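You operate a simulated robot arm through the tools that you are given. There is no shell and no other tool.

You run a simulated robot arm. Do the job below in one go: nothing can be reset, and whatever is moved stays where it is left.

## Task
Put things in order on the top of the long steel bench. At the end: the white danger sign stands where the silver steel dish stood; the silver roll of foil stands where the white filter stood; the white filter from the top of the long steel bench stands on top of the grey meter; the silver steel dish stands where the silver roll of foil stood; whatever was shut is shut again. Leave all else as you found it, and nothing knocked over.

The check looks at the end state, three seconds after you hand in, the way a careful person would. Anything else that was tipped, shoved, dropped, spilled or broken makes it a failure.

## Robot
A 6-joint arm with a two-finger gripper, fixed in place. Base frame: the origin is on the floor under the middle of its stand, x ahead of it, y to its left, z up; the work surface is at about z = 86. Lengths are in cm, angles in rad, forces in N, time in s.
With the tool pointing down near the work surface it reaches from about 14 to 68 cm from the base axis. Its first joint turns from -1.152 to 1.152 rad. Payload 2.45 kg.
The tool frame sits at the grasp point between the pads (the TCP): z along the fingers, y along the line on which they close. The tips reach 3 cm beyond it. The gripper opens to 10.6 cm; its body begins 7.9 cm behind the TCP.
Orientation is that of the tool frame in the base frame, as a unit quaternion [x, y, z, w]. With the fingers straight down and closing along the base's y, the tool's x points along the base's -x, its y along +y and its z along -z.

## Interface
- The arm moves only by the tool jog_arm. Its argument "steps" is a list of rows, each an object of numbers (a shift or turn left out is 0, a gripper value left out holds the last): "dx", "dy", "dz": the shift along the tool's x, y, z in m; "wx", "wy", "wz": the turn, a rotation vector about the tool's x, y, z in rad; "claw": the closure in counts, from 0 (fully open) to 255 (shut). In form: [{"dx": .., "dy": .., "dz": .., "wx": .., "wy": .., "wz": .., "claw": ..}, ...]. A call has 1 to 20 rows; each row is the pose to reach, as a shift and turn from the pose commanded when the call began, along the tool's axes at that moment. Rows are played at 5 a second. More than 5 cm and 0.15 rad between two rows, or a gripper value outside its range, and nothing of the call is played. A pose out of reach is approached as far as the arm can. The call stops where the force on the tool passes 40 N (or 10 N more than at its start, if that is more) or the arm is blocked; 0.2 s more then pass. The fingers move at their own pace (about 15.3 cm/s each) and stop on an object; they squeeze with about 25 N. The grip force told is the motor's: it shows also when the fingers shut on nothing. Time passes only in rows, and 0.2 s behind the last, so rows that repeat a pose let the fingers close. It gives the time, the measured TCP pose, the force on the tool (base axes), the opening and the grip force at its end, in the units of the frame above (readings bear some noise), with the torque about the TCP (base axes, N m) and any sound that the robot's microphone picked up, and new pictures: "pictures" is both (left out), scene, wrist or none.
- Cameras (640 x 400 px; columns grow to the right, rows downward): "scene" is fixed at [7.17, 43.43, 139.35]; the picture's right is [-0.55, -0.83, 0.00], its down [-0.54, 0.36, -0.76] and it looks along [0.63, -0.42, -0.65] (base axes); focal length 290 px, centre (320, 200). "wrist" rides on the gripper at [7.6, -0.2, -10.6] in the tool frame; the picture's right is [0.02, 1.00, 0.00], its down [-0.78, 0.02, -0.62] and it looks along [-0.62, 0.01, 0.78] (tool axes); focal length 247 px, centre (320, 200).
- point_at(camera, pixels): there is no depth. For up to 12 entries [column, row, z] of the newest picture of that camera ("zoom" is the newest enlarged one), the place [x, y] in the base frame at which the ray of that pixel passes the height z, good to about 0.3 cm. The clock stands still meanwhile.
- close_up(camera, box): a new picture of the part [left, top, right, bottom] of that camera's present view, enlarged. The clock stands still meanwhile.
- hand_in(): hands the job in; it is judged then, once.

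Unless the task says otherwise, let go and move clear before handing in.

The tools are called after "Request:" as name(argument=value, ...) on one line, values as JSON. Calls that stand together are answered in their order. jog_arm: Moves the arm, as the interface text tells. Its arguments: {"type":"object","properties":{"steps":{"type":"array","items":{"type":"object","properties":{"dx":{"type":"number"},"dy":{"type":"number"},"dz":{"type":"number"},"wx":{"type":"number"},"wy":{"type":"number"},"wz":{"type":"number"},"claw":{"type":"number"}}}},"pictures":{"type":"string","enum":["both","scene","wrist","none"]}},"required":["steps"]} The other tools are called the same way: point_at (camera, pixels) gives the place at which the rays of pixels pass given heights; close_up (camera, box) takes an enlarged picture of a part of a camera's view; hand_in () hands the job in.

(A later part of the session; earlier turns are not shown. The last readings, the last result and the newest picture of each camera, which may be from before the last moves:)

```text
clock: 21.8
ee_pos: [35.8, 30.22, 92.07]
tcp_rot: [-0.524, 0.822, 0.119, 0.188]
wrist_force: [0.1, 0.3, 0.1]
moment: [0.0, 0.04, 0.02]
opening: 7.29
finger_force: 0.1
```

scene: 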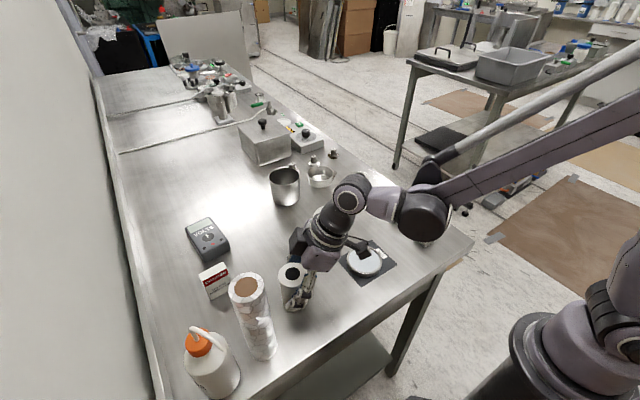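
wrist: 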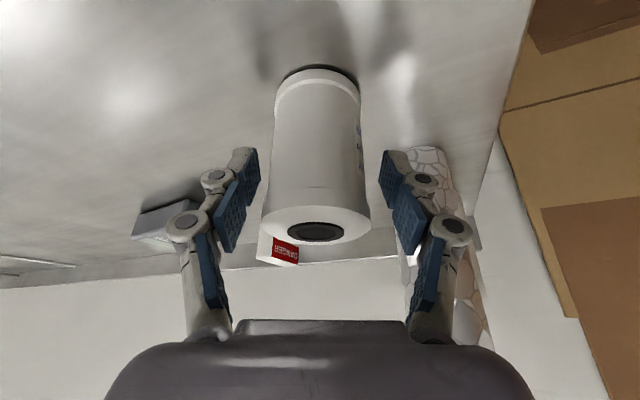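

The filter is centred between the pads (top at wrist 316,228). I close gently on it.

Request:
jog_arm(steps=[{"claw": 105}, {"claw": 120}, {"claw": 135}, {"claw": 160}, {"claw": 255}, {"claw": 255}, {"claw": 255}], pictures="wrist")

```text
clock: 23.4
ee_pos: [35.73, 30.23, 92.25]
tcp_rot: [-0.524, 0.822, 0.12, 0.189]
wrist_force: [0.5, -1.3, 4.1]
moment: [-0.04, -0.06, 0.0]
opening: 5.23
finger_force: 25.3
```

wrist: 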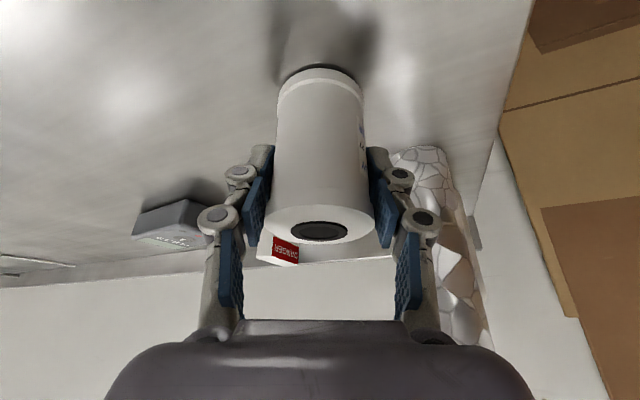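

Filter gripped (5.23 cm, 25 N). I lift it 10 cm straight up and check that it hangs upright.

Request:
jog_arm(steps=[{"dx": -0.0044, "dz": -0.009, "claw": 255}, {"dx": -0.0152, "dz": -0.0315}, {"dx": -0.0261, "dz": -0.054}, {"dx": -0.037, "dz": -0.0765}, {"dx": -0.0435, "dz": -0.09}, {"dx": -0.0435, "dz": -0.09}], pictures="both")

Request:
close_up(camera="wrist", box=[220, 40, 420, 260])

Request:
close_up(camera="scene", box=[220, 180, 380, 300])

```text
clock: 24.8
ee_pos: [35.81, 30.15, 102.05]
tcp_rot: [-0.524, 0.822, 0.12, 0.188]
wrist_force: [1.0, -0.3, -0.4]
moment: [0.0, -0.03, -0.05]
opening: 0.0
finger_force: 25.5
```

scene: 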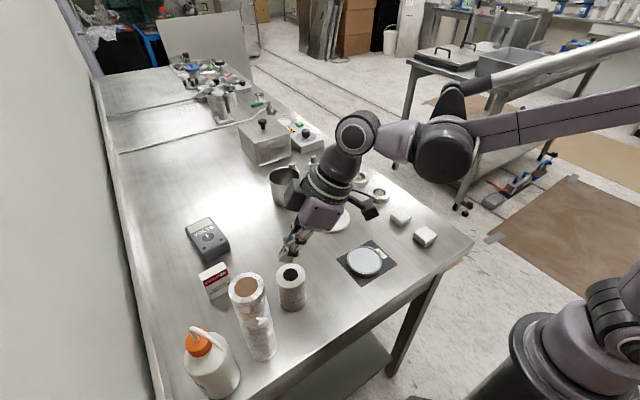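
wrist: 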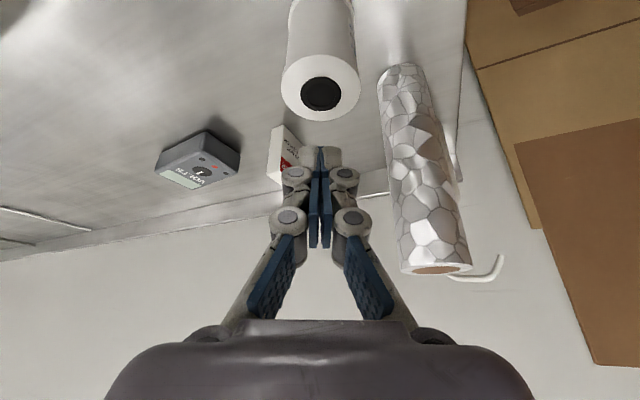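

```text
1.82 times, centred on (320, 150) of wrist
```

zoom: 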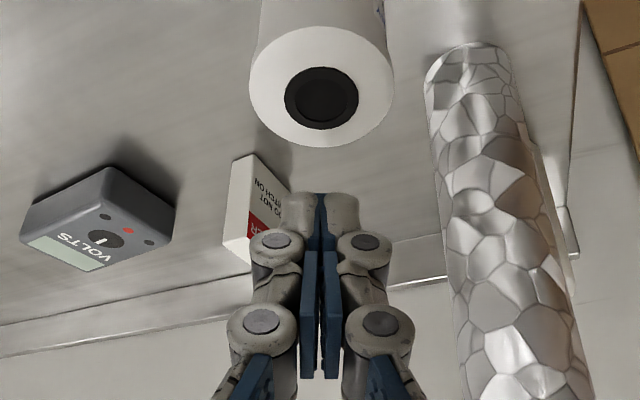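

```text
3.33 times, centred on (300, 240) of scene
```

zoom: 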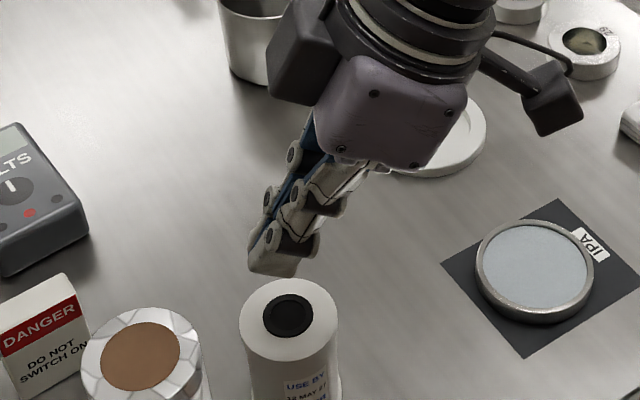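

The grip slipped: opening is 0 and the filter still stands upright in place (wrist 321,88), so it is heavier or slicker than expected. I'll reopen, re-descend and regrip, then try a very slow lift while watching the force.

Request:
jog_arm(steps=[{"claw": 80}, {"claw": 80}, {"claw": 80}], pictures="wrist")

Request:
close_up(camera="wrist", box=[220, 0, 420, 200])

```text
clock: 25.6
ee_pos: [35.85, 30.15, 102.0]
tcp_rot: [-0.524, 0.822, 0.12, 0.189]
wrist_force: [0.1, -0.2, -0.2]
moment: [0.02, 0.03, -0.01]
opening: 7.28
finger_force: 0.1
```

wrist: 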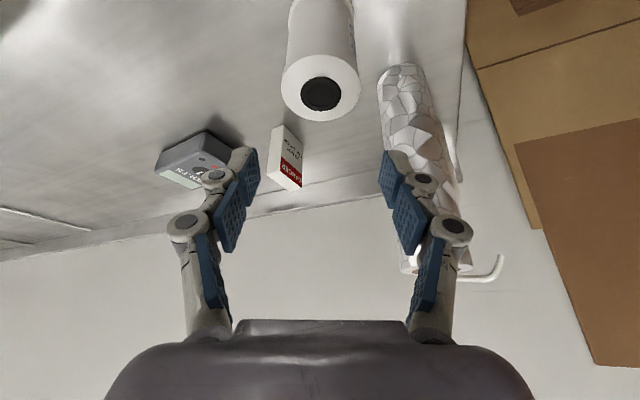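

```text
2.00 times, centred on (320, 100) of wrist
```

zoom: 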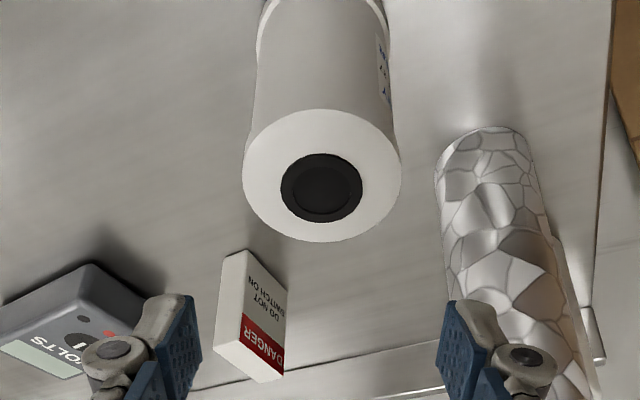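

The filter is still centred (wrist col 321). I descend again to z≈91.5, close, then lift only 1 cm very slowly.

Request:
jog_arm(steps=[{"dx": 0.0113, "dz": 0.0234, "claw": 80}, {"dx": 0.0226, "dz": 0.0468}, {"dx": 0.0339, "dz": 0.0702}, {"dx": 0.0452, "dz": 0.0936}, {"dx": 0.0452, "dz": 0.0936, "claw": 110}, {"dx": 0.0452, "dz": 0.0936, "claw": 130}, {"dx": 0.0452, "dz": 0.0936, "claw": 255}, {"dx": 0.0452, "dz": 0.0936, "claw": 255}, {"dx": 0.0452, "dz": 0.0936, "claw": 255}, {"dx": 0.0452, "dz": 0.0936, "claw": 255}], pictures="both")

Request:
close_up(camera="scene", box=[250, 240, 346, 320])

Request:
close_up(camera="wrist", box=[220, 50, 420, 260])

```text
clock: 27.8
ee_pos: [35.94, 30.41, 91.46]
tcp_rot: [-0.524, 0.822, 0.12, 0.188]
wrist_force: [0.1, 0.1, -0.4]
moment: [0.0, 0.0, -0.02]
opening: 5.26
finger_force: 25.5
```

scene: 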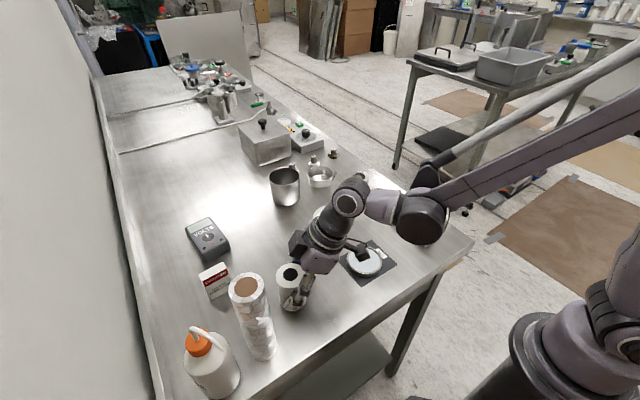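
wrist: 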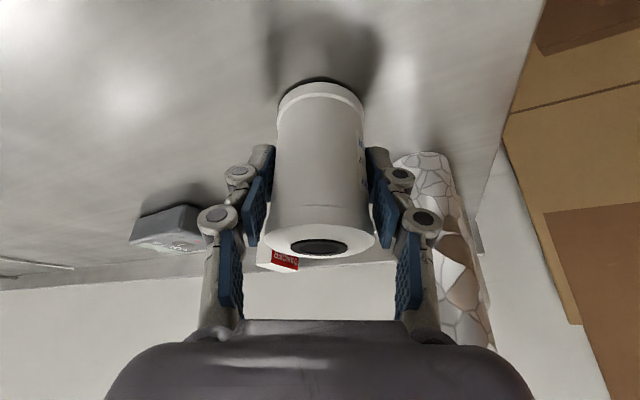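

```text
5.00 times, centred on (298, 280) of scene
```

zoom: 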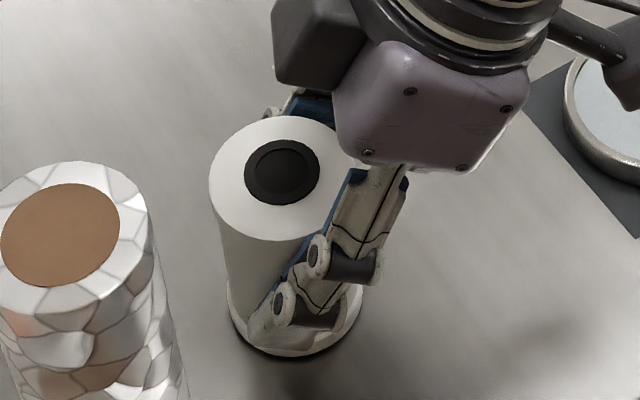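

```text
1.90 times, centred on (320, 155) of wrist
```

zoom: 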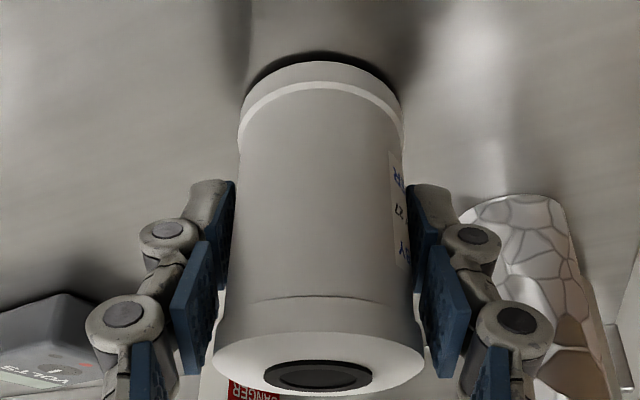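

Now the pads hold the body with a visible slightly wider cap above. I try a slow 0.6 cm lift and read the force.

Request:
jog_arm(steps=[{"dx": -0.00044, "dz": -0.0009, "claw": 255}, {"dx": -0.00087, "dz": -0.0018}, {"dx": -0.00131, "dz": -0.0027}, {"dx": -0.00174, "dz": -0.0036}, {"dx": -0.00218, "dz": -0.0045}, {"dx": -0.00261, "dz": -0.0054}, {"dx": -0.00261, "dz": -0.0054}], pictures="both")

Request:
close_up(camera="scene", box=[250, 240, 346, 320])

Request:
close_up(camera="wrist", box=[220, 50, 420, 260])

```text
clock: 29.4
ee_pos: [35.79, 30.2, 92.16]
tcp_rot: [-0.523, 0.822, 0.12, 0.189]
wrist_force: [0.2, -0.6, -1.9]
moment: [0.01, -0.02, -0.05]
opening: 5.29
finger_force: 24.7
```

scene: 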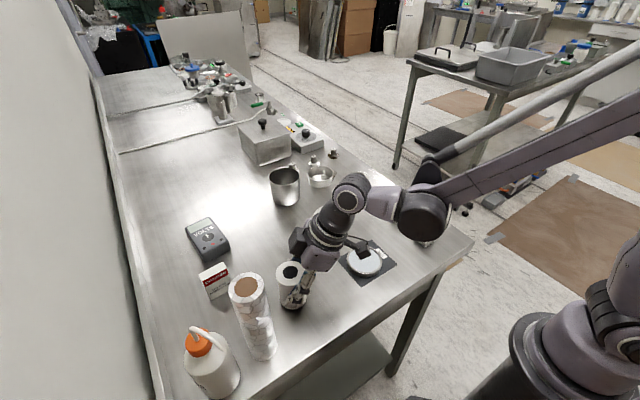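
wrist: 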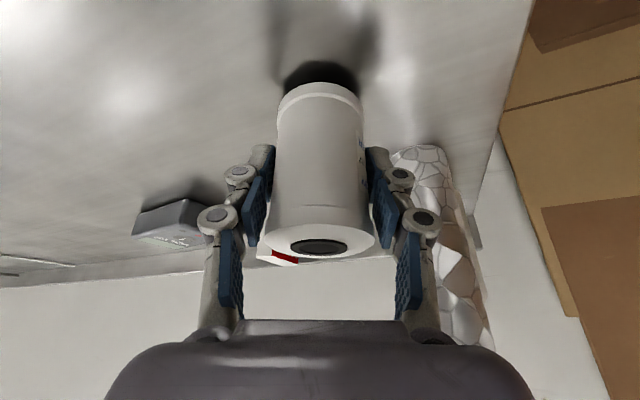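

```text
5.00 times, centred on (298, 280) of scene
```

zoom: 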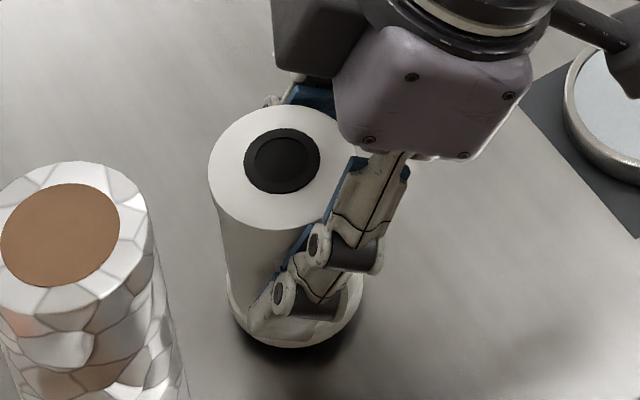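

```text
1.90 times, centred on (320, 155) of wrist
```

zoom: 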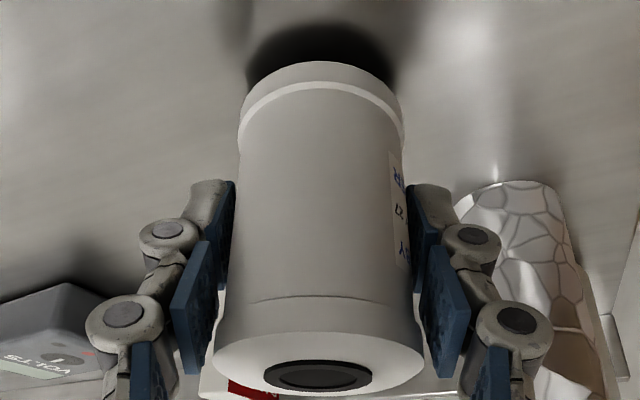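

The filter now rises with the gripper (shadow under it, about 2 N of weight). I continue lifting slowly and check again.

Request:
jog_arm(steps=[{"dx": -0.00087, "dz": -0.0018, "claw": 255}, {"dx": -0.00218, "dz": -0.0045}, {"dx": -0.00392, "dz": -0.0081}, {"dx": -0.0061, "dz": -0.0126}, {"dx": -0.0087, "dz": -0.018}, {"dx": -0.0113, "dz": -0.0234}, {"dx": -0.0139, "dz": -0.0288}, {"dx": -0.0165, "dz": -0.0342}, {"dx": -0.0192, "dz": -0.0396}, {"dx": -0.0218, "dz": -0.045}, {"dx": -0.0244, "dz": -0.0504}, {"dx": -0.027, "dz": -0.0558}, {"dx": -0.0296, "dz": -0.0612}, {"dx": -0.0322, "dz": -0.0666}, {"dx": -0.0344, "dz": -0.0711}, {"dx": -0.0357, "dz": -0.0738}, {"dx": -0.0357, "dz": -0.0738}], pictures="both")

Request:
close_up(camera="scene", box=[240, 210, 360, 310])

Request:
close_up(camera="wrist", box=[120, 50, 440, 290])

```text
clock: 33.0
ee_pos: [35.74, 30.29, 100.27]
tcp_rot: [-0.524, 0.822, 0.12, 0.188]
wrist_force: [-0.1, -0.1, -1.9]
moment: [-0.02, -0.01, -0.03]
opening: 5.27
finger_force: 24.9
```

scene: 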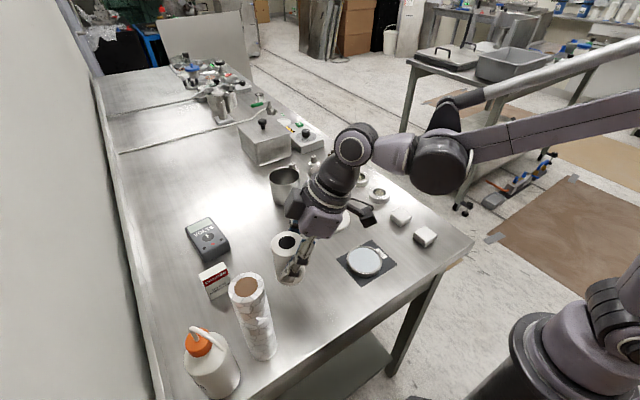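
wrist: 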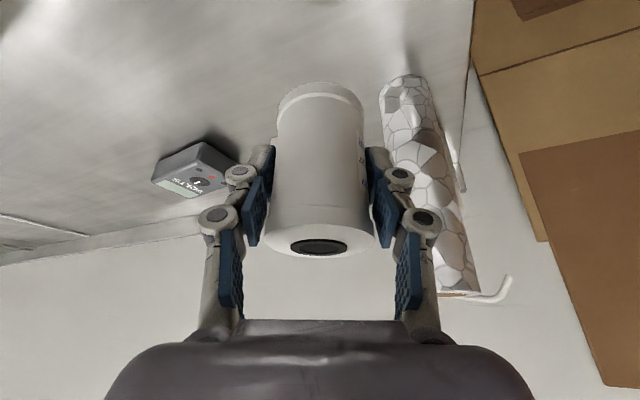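

```text
4.00 times, centred on (300, 260) of scene
```

zoom: 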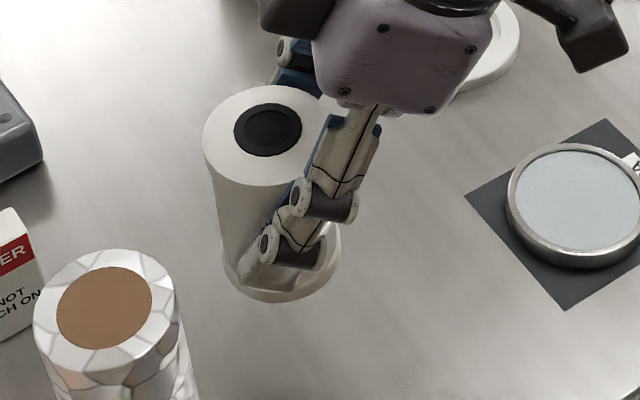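

```text
1.67 times, centred on (280, 170) of wrist
```

zoom: 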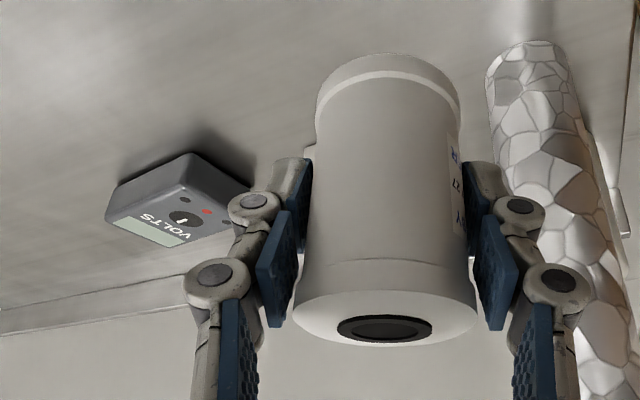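

The filter is held firmly and upright; its axis sits about 0.5 cm outward of the TCP. I carry it slowly 60% of the way toward the meter.

Request:
jog_arm(steps=[{"dx": -0.0034, "dy": -0.0036, "dz": 0.0016, "claw": 255}, {"dx": -0.0102, "dy": -0.0107, "dz": 0.0049}, {"dx": -0.0205, "dy": -0.0214, "dz": 0.0099}, {"dx": -0.0341, "dy": -0.0356, "dz": 0.0165}, {"dx": -0.0477, "dy": -0.0498, "dz": 0.0231}, {"dx": -0.0614, "dy": -0.0641, "dz": 0.0297}, {"dx": -0.075, "dy": -0.0783, "dz": 0.0363}, {"dx": -0.0887, "dy": -0.0926, "dz": 0.0428}, {"dx": -0.0989, "dy": -0.1032, "dz": 0.0478}, {"dx": -0.1057, "dy": -0.1104, "dz": 0.0511}, {"dx": -0.1074, "dy": -0.1121, "dz": 0.0519}, {"dx": -0.1074, "dy": -0.1121, "dz": 0.0519}], pictures="both")

```text
clock: 35.6
ee_pos: [51.14, 36.34, 100.41]
tcp_rot: [-0.524, 0.822, 0.12, 0.189]
wrist_force: [0.3, 0.2, -0.6]
moment: [-0.02, 0.03, -0.04]
opening: 5.27
finger_force: 24.9
```

scene: 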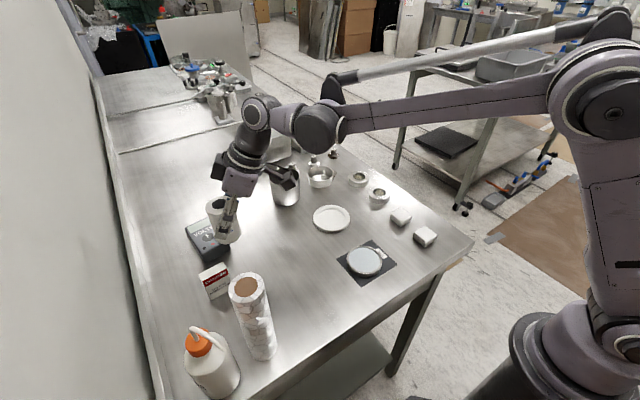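
wrist: 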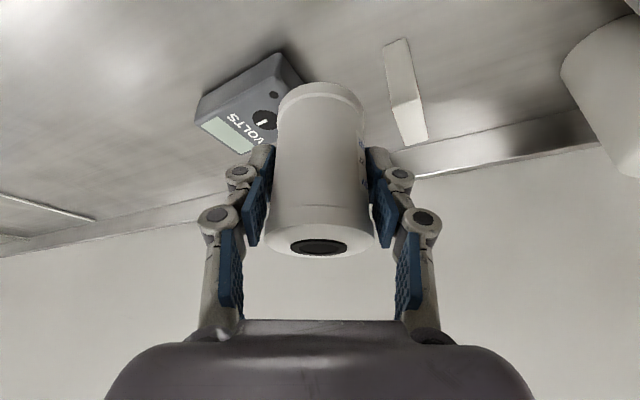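

The filter is still held (5.27 cm). I measure the meter's corners from here, now close in the wrist view.

Request:
close_up(camera="wrist", box=[160, 20, 400, 180])

Request:
close_up(camera="scene", box=[160, 170, 280, 300])

```text
2.50 times, centred on (280, 100) of wrist
```

zoom: 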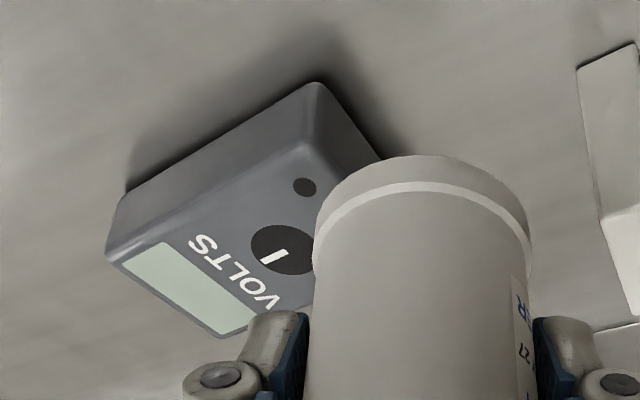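

```text
3.08 times, centred on (220, 235) of scene
```

zoom: 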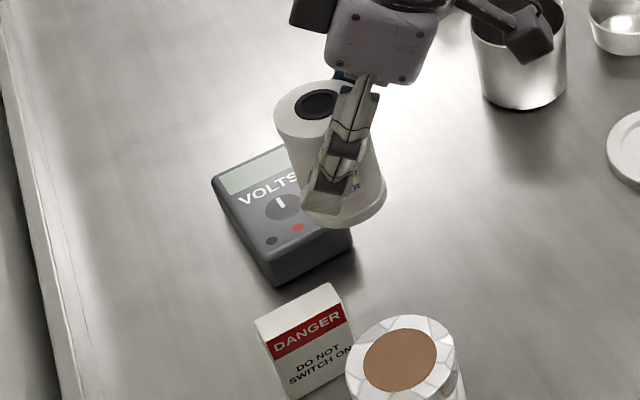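

I query the visible meter corners (top edges at z≈89, bottom at 86).

Request:
point_at(camera="wrist", pixels=[[278.8, 53.2, 86], [203.2, 96.8, 86], [275.2, 76, 89], [195.2, 124.8, 89], [243.2, 154.8, 89], [275.2, 76, 88.5], [195.2, 124.8, 88.5], [243.2, 154.8, 88.5]])

Request:
point_at(camera="scene", pixels=[[188.2, 228.2, 89], [206.4, 263.5, 86], [233.6, 250.3, 86], [203.6, 252.3, 89], [231.5, 242, 89]])

```text
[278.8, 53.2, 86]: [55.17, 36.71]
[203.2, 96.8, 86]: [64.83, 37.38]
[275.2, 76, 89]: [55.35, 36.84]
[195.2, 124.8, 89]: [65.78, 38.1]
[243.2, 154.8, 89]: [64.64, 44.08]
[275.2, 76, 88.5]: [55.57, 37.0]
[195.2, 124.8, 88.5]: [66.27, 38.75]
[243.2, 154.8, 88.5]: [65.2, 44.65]
```

```text
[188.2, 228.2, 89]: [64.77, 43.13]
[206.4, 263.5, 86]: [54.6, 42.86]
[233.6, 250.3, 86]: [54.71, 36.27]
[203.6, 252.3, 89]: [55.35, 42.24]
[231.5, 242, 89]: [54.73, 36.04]
```

The meter centre is about (60.15,40.3), axis nearly along x. I move the filter the rest of the way, to hover over that centre.

Request:
jog_arm(steps=[{"dx": -0.0038, "dy": -0.0039, "dz": 0.0018, "claw": 255}, {"dx": -0.0125, "dy": -0.0131, "dz": 0.006}, {"dx": -0.025, "dy": -0.0262, "dz": 0.0121}, {"dx": -0.0375, "dy": -0.0393, "dz": 0.0181}, {"dx": -0.05, "dy": -0.0524, "dz": 0.0242}, {"dx": -0.0588, "dy": -0.0616, "dz": 0.0284}, {"dx": -0.0625, "dy": -0.0656, "dz": 0.0302}, {"dx": -0.0625, "dy": -0.0656, "dz": 0.0302}], pictures="both")

Request:
close_up(camera="scene", box=[150, 150, 300, 280])

Request:
close_up(camera="wrist", box=[220, 20, 440, 180])

```text
clock: 37.4
ee_pos: [59.79, 39.78, 100.41]
tcp_rot: [-0.524, 0.822, 0.119, 0.187]
wrist_force: [-0.2, 0.4, -2.4]
moment: [0.0, 0.01, 0.02]
opening: 5.24
finger_force: 24.7
```

scene: 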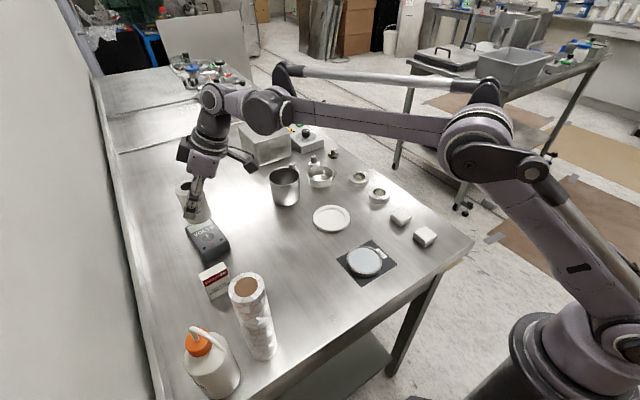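
wrist: 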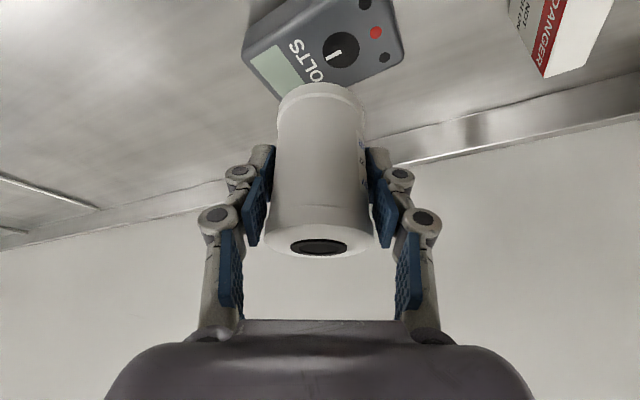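

```text
3.08 times, centred on (225, 215) of scene
```

zoom: 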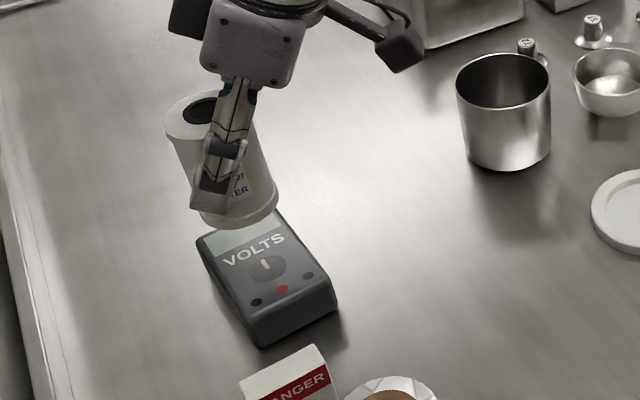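

```text
2.50 times, centred on (330, 100) of wrist
```

zoom: 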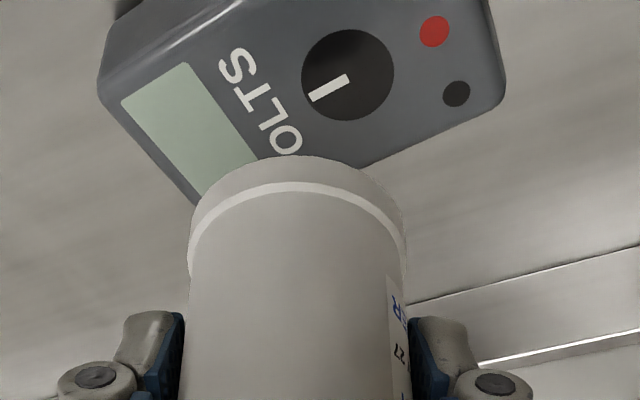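

The filter hovers over the meter's far half as seen in scene. I verify the base centre position numerically.

Request:
point_at(camera="scene", pixels=[[198, 217, 94.8], [198, 219, 94.8], [184.5, 213, 94.8], [211, 213, 94.8], [186, 191, 103.3], [186, 189, 103.3]])

Request:
point_at(camera="wrist", pixels=[[318, 82, 94.8], [318, 82, 95], [320, 246, 103.3]])

Request:
close_up(camera="scene", box=[168, 168, 232, 238])

```text
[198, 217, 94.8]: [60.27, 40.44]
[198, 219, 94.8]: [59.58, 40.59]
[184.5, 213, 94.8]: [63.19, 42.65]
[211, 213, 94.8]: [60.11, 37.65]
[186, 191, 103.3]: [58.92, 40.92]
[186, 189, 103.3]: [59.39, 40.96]
```

```text
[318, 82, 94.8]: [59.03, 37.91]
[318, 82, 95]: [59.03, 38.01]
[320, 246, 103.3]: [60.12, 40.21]
```

```text
5.71 times, centred on (200, 203) of scene
```

zoom: 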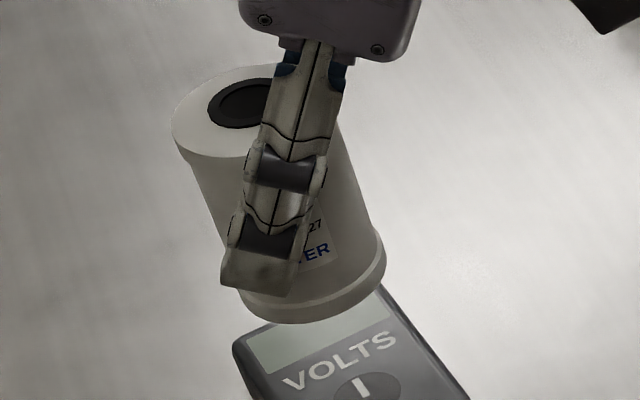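

All estimates agree on (60.15,40.3) for the filter's base. I lower it slowly by 5.2 cm, then creep.

Request:
jog_arm(steps=[{"dx": 0.0022, "dz": 0.0045, "claw": 255}, {"dx": 0.0065, "dz": 0.0135}, {"dx": 0.0109, "dz": 0.0225}, {"dx": 0.0152, "dz": 0.0315}, {"dx": 0.0191, "dz": 0.0396}, {"dx": 0.0213, "dz": 0.0441}, {"dx": 0.0226, "dz": 0.0468}, {"dx": 0.0226, "dz": 0.0468}], pictures="both")

Request:
close_up(camera="scene", box=[160, 180, 256, 270])

```text
clock: 39.2
ee_pos: [60.12, 39.85, 95.14]
tcp_rot: [-0.524, 0.822, 0.12, 0.188]
wrist_force: [-0.3, 0.6, -1.3]
moment: [-0.02, 0.02, 0.01]
opening: 5.24
finger_force: 24.9
```

scene: 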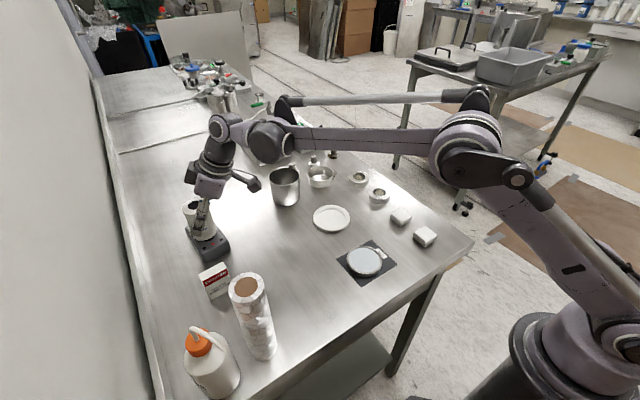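
wrist: 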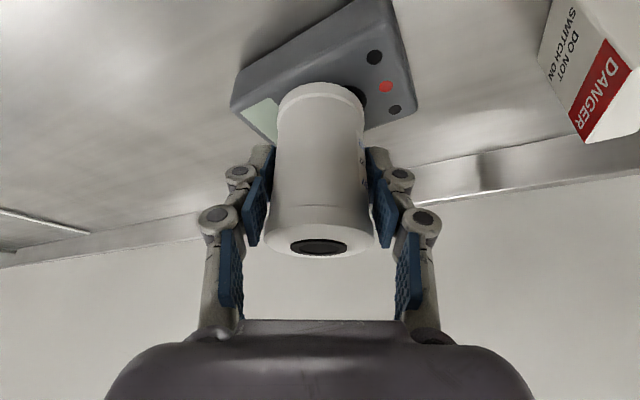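

```text
4.44 times, centred on (208, 225) of scene
```

zoom: 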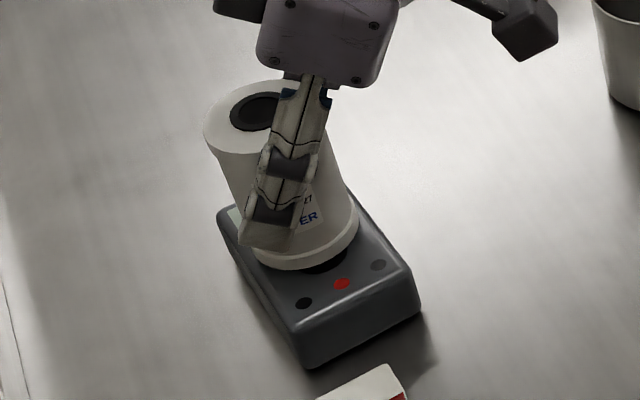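

The filter is over the meter's middle and not yet touching (−1.3 N). I creep down in small increments.

Request:
jog_arm(steps=[{"dx": 0.00044, "dz": 0.0009, "claw": 255}, {"dx": 0.00087, "dz": 0.0018}, {"dx": 0.00131, "dz": 0.0027}, {"dx": 0.00174, "dz": 0.0036}, {"dx": 0.00174, "dz": 0.0036}], pictures="none")

```text
clock: 40.4
ee_pos: [59.86, 39.86, 94.93]
tcp_rot: [-0.523, 0.822, 0.12, 0.19]
wrist_force: [0.5, -3.8, 21.7]
moment: [-0.09, -0.1, 0.16]
opening: 5.31
finger_force: 25.2
```

Contact: +21.7 N at z≈94.9. I back off 0.15 cm to relieve the load, then check.

Request:
jog_arm(steps=[{"dx": -0.00035, "dz": -0.0007, "claw": 255}, {"dx": -0.00065, "dz": -0.00135, "claw": 255}, {"dx": -0.00065, "dz": -0.00135, "claw": 255}], pictures="both")

Request:
close_up(camera="scene", box=[160, 180, 256, 270])

Request:
close_up(camera="wrist", box=[200, 0, 440, 180])

```text
clock: 41.2
ee_pos: [60.01, 39.89, 94.85]
tcp_rot: [-0.523, 0.822, 0.119, 0.189]
wrist_force: [5.5, 0.7, 11.3]
moment: [0.19, -0.3, -0.02]
opening: 5.27
finger_force: 25.0
```

scene: 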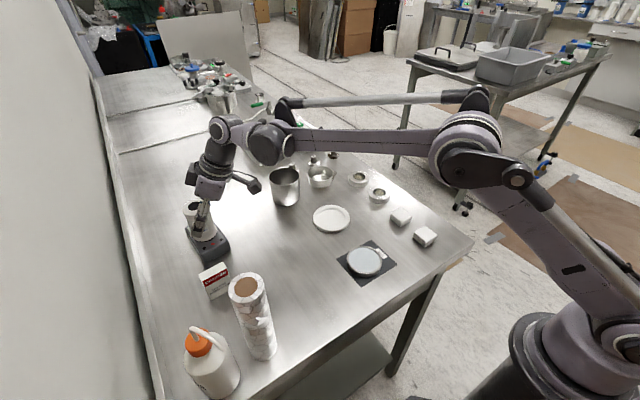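
wrist: 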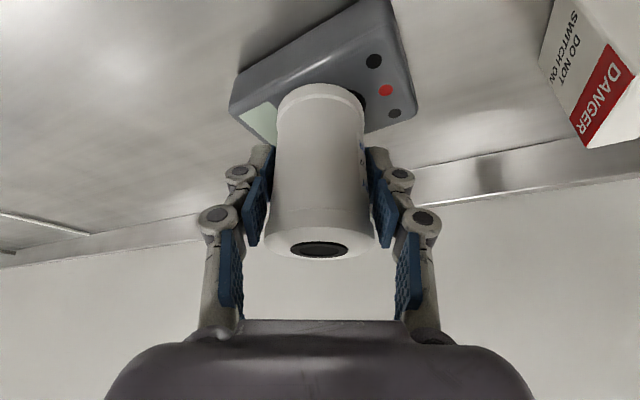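

```text
4.44 times, centred on (208, 225) of scene
```

zoom: 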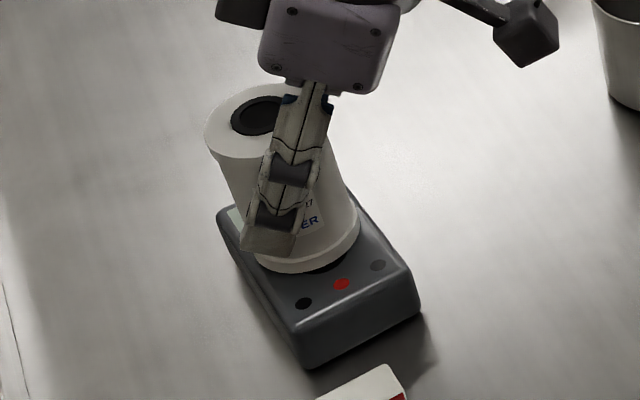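

```text
2.22 times, centred on (320, 90) of wrist
```

zoom: 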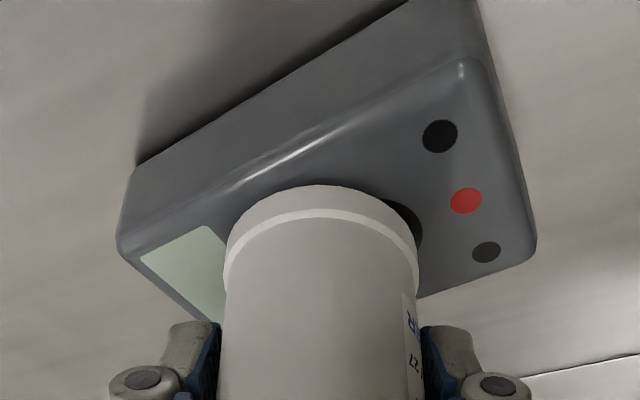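

Load is 11 N now; a touch more relief, then I open the fingers gradually.

Request:
jog_arm(steps=[{"dx": -0.00035, "dz": -0.0007, "claw": 255}, {"dx": -0.00035, "dz": -0.0007, "claw": 125}, {"dx": -0.00035, "dz": -0.0007, "claw": 115}, {"dx": -0.00035, "dz": -0.0007, "claw": 100}, {"dx": -0.00035, "dz": -0.0007, "claw": 80}, {"dx": -0.00035, "dz": -0.0007, "claw": 60}, {"dx": -0.00035, "dz": -0.0007, "claw": 60}], pictures="both")

Request:
close_up(camera="scene", box=[160, 180, 256, 270])

```text
clock: 42.8
ee_pos: [60.11, 39.89, 95.04]
tcp_rot: [-0.523, 0.822, 0.121, 0.189]
wrist_force: [-0.3, -0.3, -0.9]
moment: [0.03, -0.04, 0.01]
opening: 8.12
finger_force: 0.0
```

scene: 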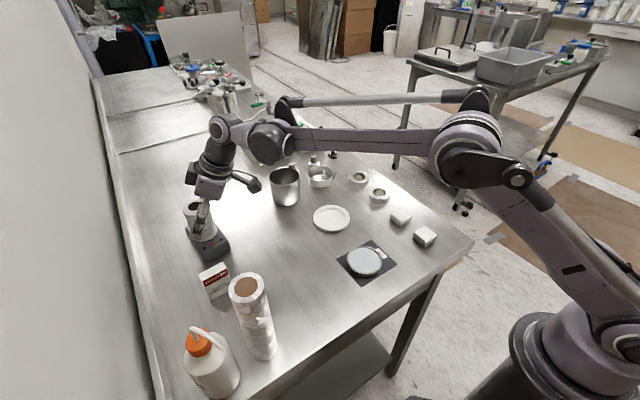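
wrist: 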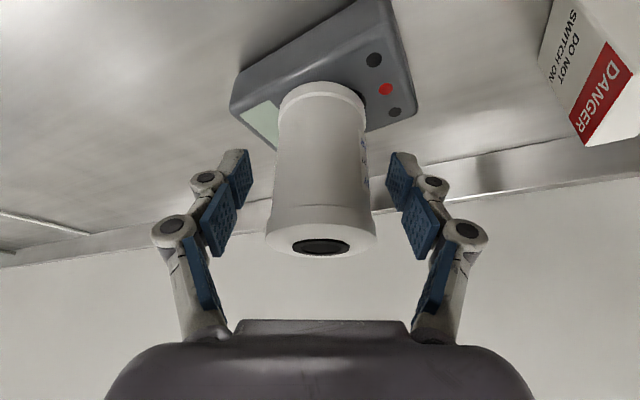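

```text
4.44 times, centred on (208, 225) of scene
```

zoom: 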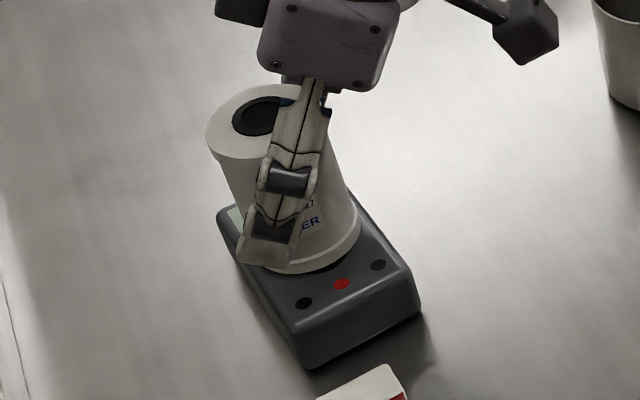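

The filter stands free on the meter (force ~0, opening 8.1). I retreat back along the tool axis, then look.

Request:
jog_arm(steps=[{"dz": -0.01, "claw": 60}, {"dz": -0.03}, {"dz": -0.055}, {"dz": -0.08}, {"dz": -0.105}, {"dz": -0.125}, {"dz": -0.125}], pictures="both")

Request:
close_up(camera="scene", box=[160, 170, 280, 320])

```text
clock: 44.4
ee_pos: [57.65, 35.02, 106.33]
tcp_rot: [-0.524, 0.822, 0.119, 0.189]
wrist_force: [-0.2, -0.3, -0.7]
moment: [-0.01, 0.01, -0.02]
opening: 8.13
finger_force: 0.1
```

scene: 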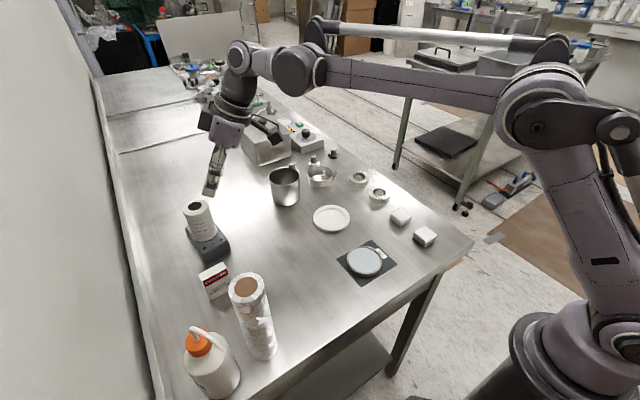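
wrist: 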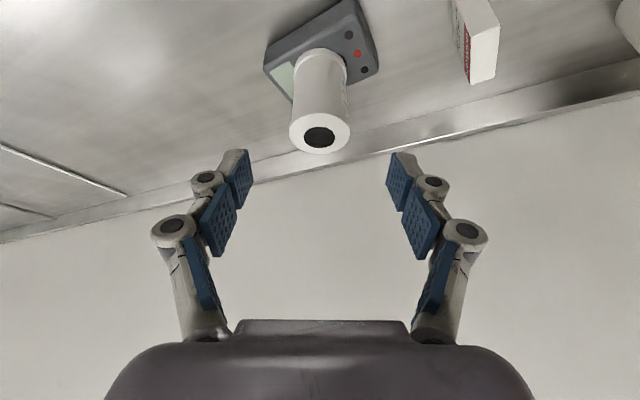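

```text
2.67 times, centred on (220, 245) of scene
```

zoom: 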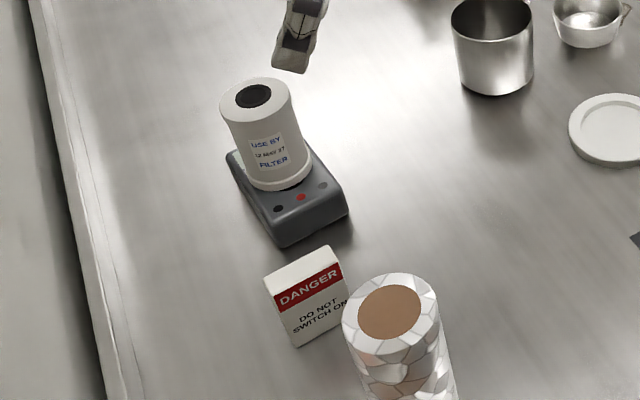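

The filter stands upright on the meter. I now untilt and move inward toward the dish side, staying high.

Request:
jog_arm(steps=[{"dx": 0.01, "dz": -0.0077, "wy": 0.03, "claw": 60}, {"dx": 0.03, "dy": -0.0005, "dz": -0.023, "wy": 0.09}, {"dx": 0.05, "dy": -0.0008, "dz": -0.0382, "wy": 0.15}, {"dx": 0.07, "dy": -0.0011, "dz": -0.0535, "wy": 0.21}, {"dx": 0.09, "dy": -0.0014, "dz": -0.0688, "wy": 0.27}, {"dx": 0.11, "dy": -0.0018, "dz": -0.0841, "wy": 0.33}, {"dx": 0.13, "dy": -0.0021, "dz": -0.0994, "wy": 0.39}, {"dx": 0.15, "dy": -0.0024, "dz": -0.1147, "wy": 0.45}, {"dx": 0.15, "dy": -0.0024, "dz": -0.1147, "wy": 0.45}], pictures="none")

Request:
jog_arm(steps=[{"dx": 0.0061, "dy": -0.0192, "dz": 0.002, "wz": 0.035, "claw": 40}, {"dx": 0.0152, "dy": -0.0479, "dz": 0.01, "wz": 0.087}, {"dx": 0.0242, "dy": -0.0766, "dz": 0.025, "wz": 0.14}, {"dx": 0.0333, "dy": -0.1054, "dz": 0.04, "wz": 0.192}, {"dx": 0.0424, "dy": -0.1341, "dz": 0.055, "wz": 0.244}, {"dx": 0.0515, "dy": -0.1629, "dz": 0.075, "wz": 0.297}, {"dx": 0.0606, "dy": -0.1916, "dz": 0.095, "wz": 0.349}, {"dx": 0.0606, "dy": -0.1916, "dz": 0.095, "wz": 0.349}], pictures="both")

```text
clock: 46.4
ee_pos: [50.11, 17.9, 110.15]
tcp_rot: [-0.537, 0.843, -0.001, -0.001]
wrist_force: [-0.7, 0.7, -0.2]
moment: [0.0, -0.01, -0.03]
opening: 8.09
finger_force: 0.0
```

```text
clock: 48.2
ee_pos: [64.9, 4.4, 100.29]
tcp_rot: [-0.381, 0.924, 0.0, 0.0]
wrist_force: [-0.5, 0.2, 0.6]
moment: [0.03, -0.02, 0.03]
opening: 8.93
finger_force: 0.0
```

scene: 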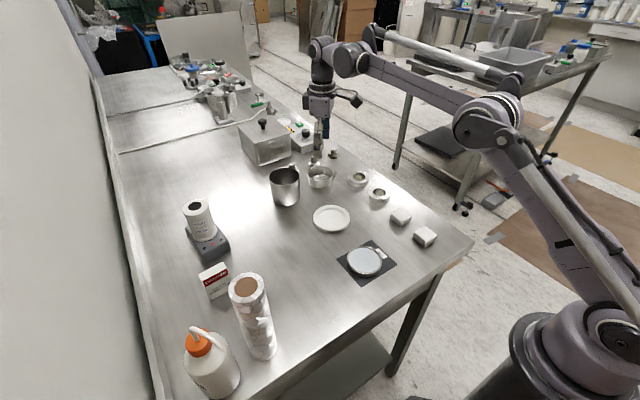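
wrist: 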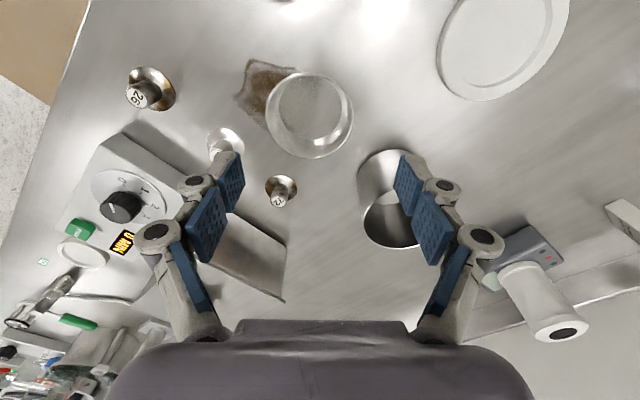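

The dish is seen at wrist (311,117), the can to the right at (385,200), masses at (220,145) and (280,190). I zoom in to measure the dish precisely.

Request:
close_up(camera="wrist", box=[200, 40, 440, 220])

Request:
point_at(camera="wrist", pixels=[[311, 117, 89], [311, 117, 89.5], [268, 115, 89.5], [354, 115, 89.5], [310, 75, 89.5], [311, 159, 89.5], [309, 105, 86], [225, 140, 86], [283, 187, 86], [375, 170, 86], [385, 215, 95]])

Request:
point_at(camera="scene", pixels=[[320.4, 173.75, 89], [320.4, 173.75, 89.5], [320.4, 173.75, 90], [320.75, 181.75, 86]])

```text
2.22 times, centred on (320, 130) of wrist
```

zoom: 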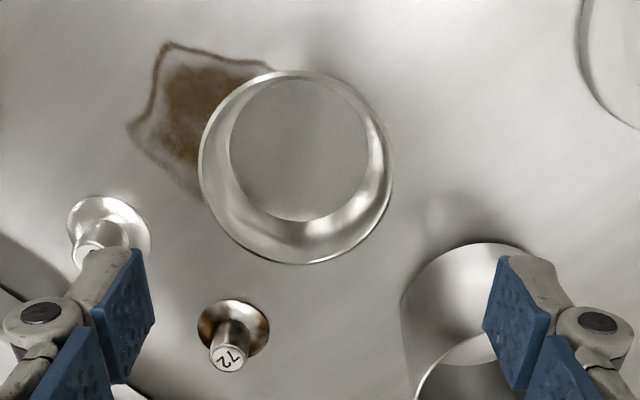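

```text
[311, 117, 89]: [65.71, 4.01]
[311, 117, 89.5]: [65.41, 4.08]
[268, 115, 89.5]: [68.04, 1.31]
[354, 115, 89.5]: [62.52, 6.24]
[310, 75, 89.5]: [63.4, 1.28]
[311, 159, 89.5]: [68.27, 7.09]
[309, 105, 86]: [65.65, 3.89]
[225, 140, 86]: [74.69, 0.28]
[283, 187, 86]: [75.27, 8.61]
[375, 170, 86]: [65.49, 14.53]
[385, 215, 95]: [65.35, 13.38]
```

```text
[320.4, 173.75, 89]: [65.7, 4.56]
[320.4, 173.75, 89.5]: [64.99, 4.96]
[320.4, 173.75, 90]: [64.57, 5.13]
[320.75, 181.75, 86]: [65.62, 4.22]
```

The dish is centred near (65.65,4.2), rim about 7.5 cm wide at z≈89, and the brown patch is just a stain. I align over it, open to about 9.5 cm and descend to z≈93.

Request:
jog_arm(steps=[{"dx": -0.0023, "dy": -0.0037, "claw": 25}, {"dx": -0.0046, "dy": -0.0074}, {"dx": -0.0046, "dy": -0.0074, "dz": 0.02}, {"dx": -0.0046, "dy": -0.0074, "dz": 0.04}, {"dx": -0.0046, "dy": -0.0074, "dz": 0.06}, {"dx": -0.0046, "dy": -0.0074, "dz": 0.075}, {"dx": -0.0046, "dy": -0.0074, "dz": 0.075}], pictures="both")

Request:
close_up(camera="wrist", box=[160, 80, 480, 280])

Request:
close_up(camera="scene", box=[260, 110, 380, 210])

```text
clock: 49.8
ee_pos: [65.79, 4.26, 93.01]
tcp_rot: [-0.382, 0.924, 0.0, 0.0]
wrist_force: [0.6, 1.1, -0.1]
moment: [0.0, 0.02, 0.05]
opening: 9.57
finger_force: 0.0
```

scene: 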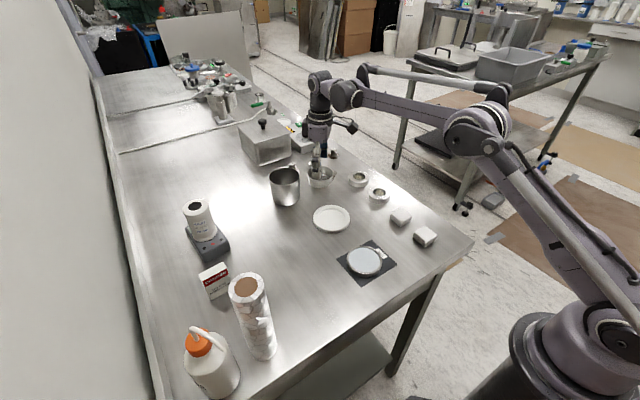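
wrist: 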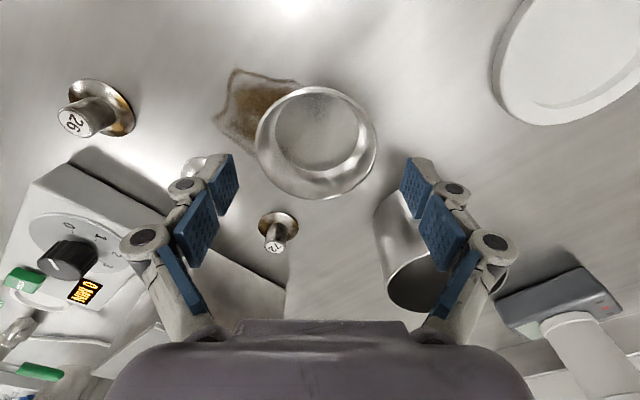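

```text
2.00 times, centred on (320, 180) of wrist
```

zoom: 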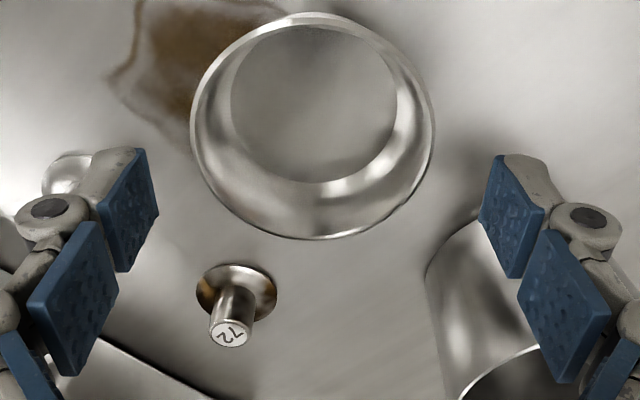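

```text
4.00 times, centred on (320, 160) of scene
```

zoom: 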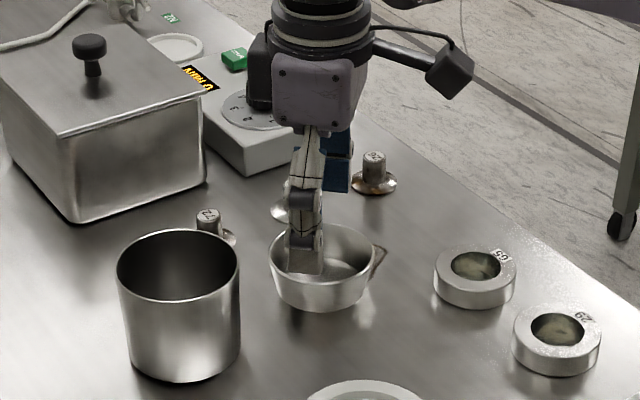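

The dish rim in the wrist view is centred near (316,143). I check position with the pointing tool before going lower.

Request:
point_at(camera="wrist", pixels=[[316, 143, 88.5], [316, 143, 89], [316, 143, 89.5], [255, 143, 89], [377, 143, 89], [316, 86, 89], [316, 200, 89], [318, 131, 86.2]])

Request:
close_up(camera="wrist", box=[240, 70, 400, 220])

Request:
point_at(camera="zoom", pixels=[[320, 200, 89]])

```text
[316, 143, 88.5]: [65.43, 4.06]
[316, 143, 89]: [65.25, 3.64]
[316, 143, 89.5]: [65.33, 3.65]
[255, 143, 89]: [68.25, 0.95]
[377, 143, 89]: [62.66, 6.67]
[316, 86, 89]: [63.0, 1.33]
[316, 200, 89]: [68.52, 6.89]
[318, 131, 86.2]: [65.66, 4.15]
```

```text
2.67 times, centred on (320, 145) of wrist
```

zoom: 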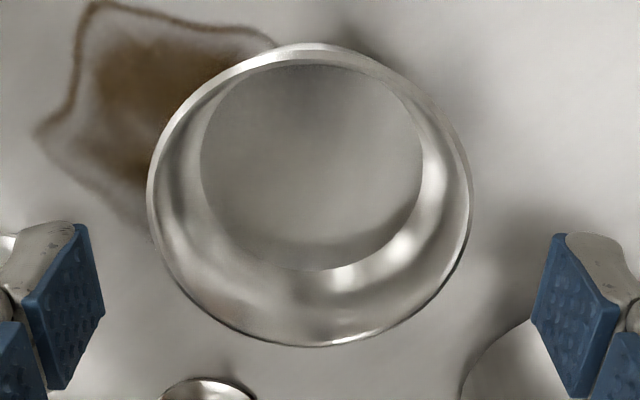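

```text
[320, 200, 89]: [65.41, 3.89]
```

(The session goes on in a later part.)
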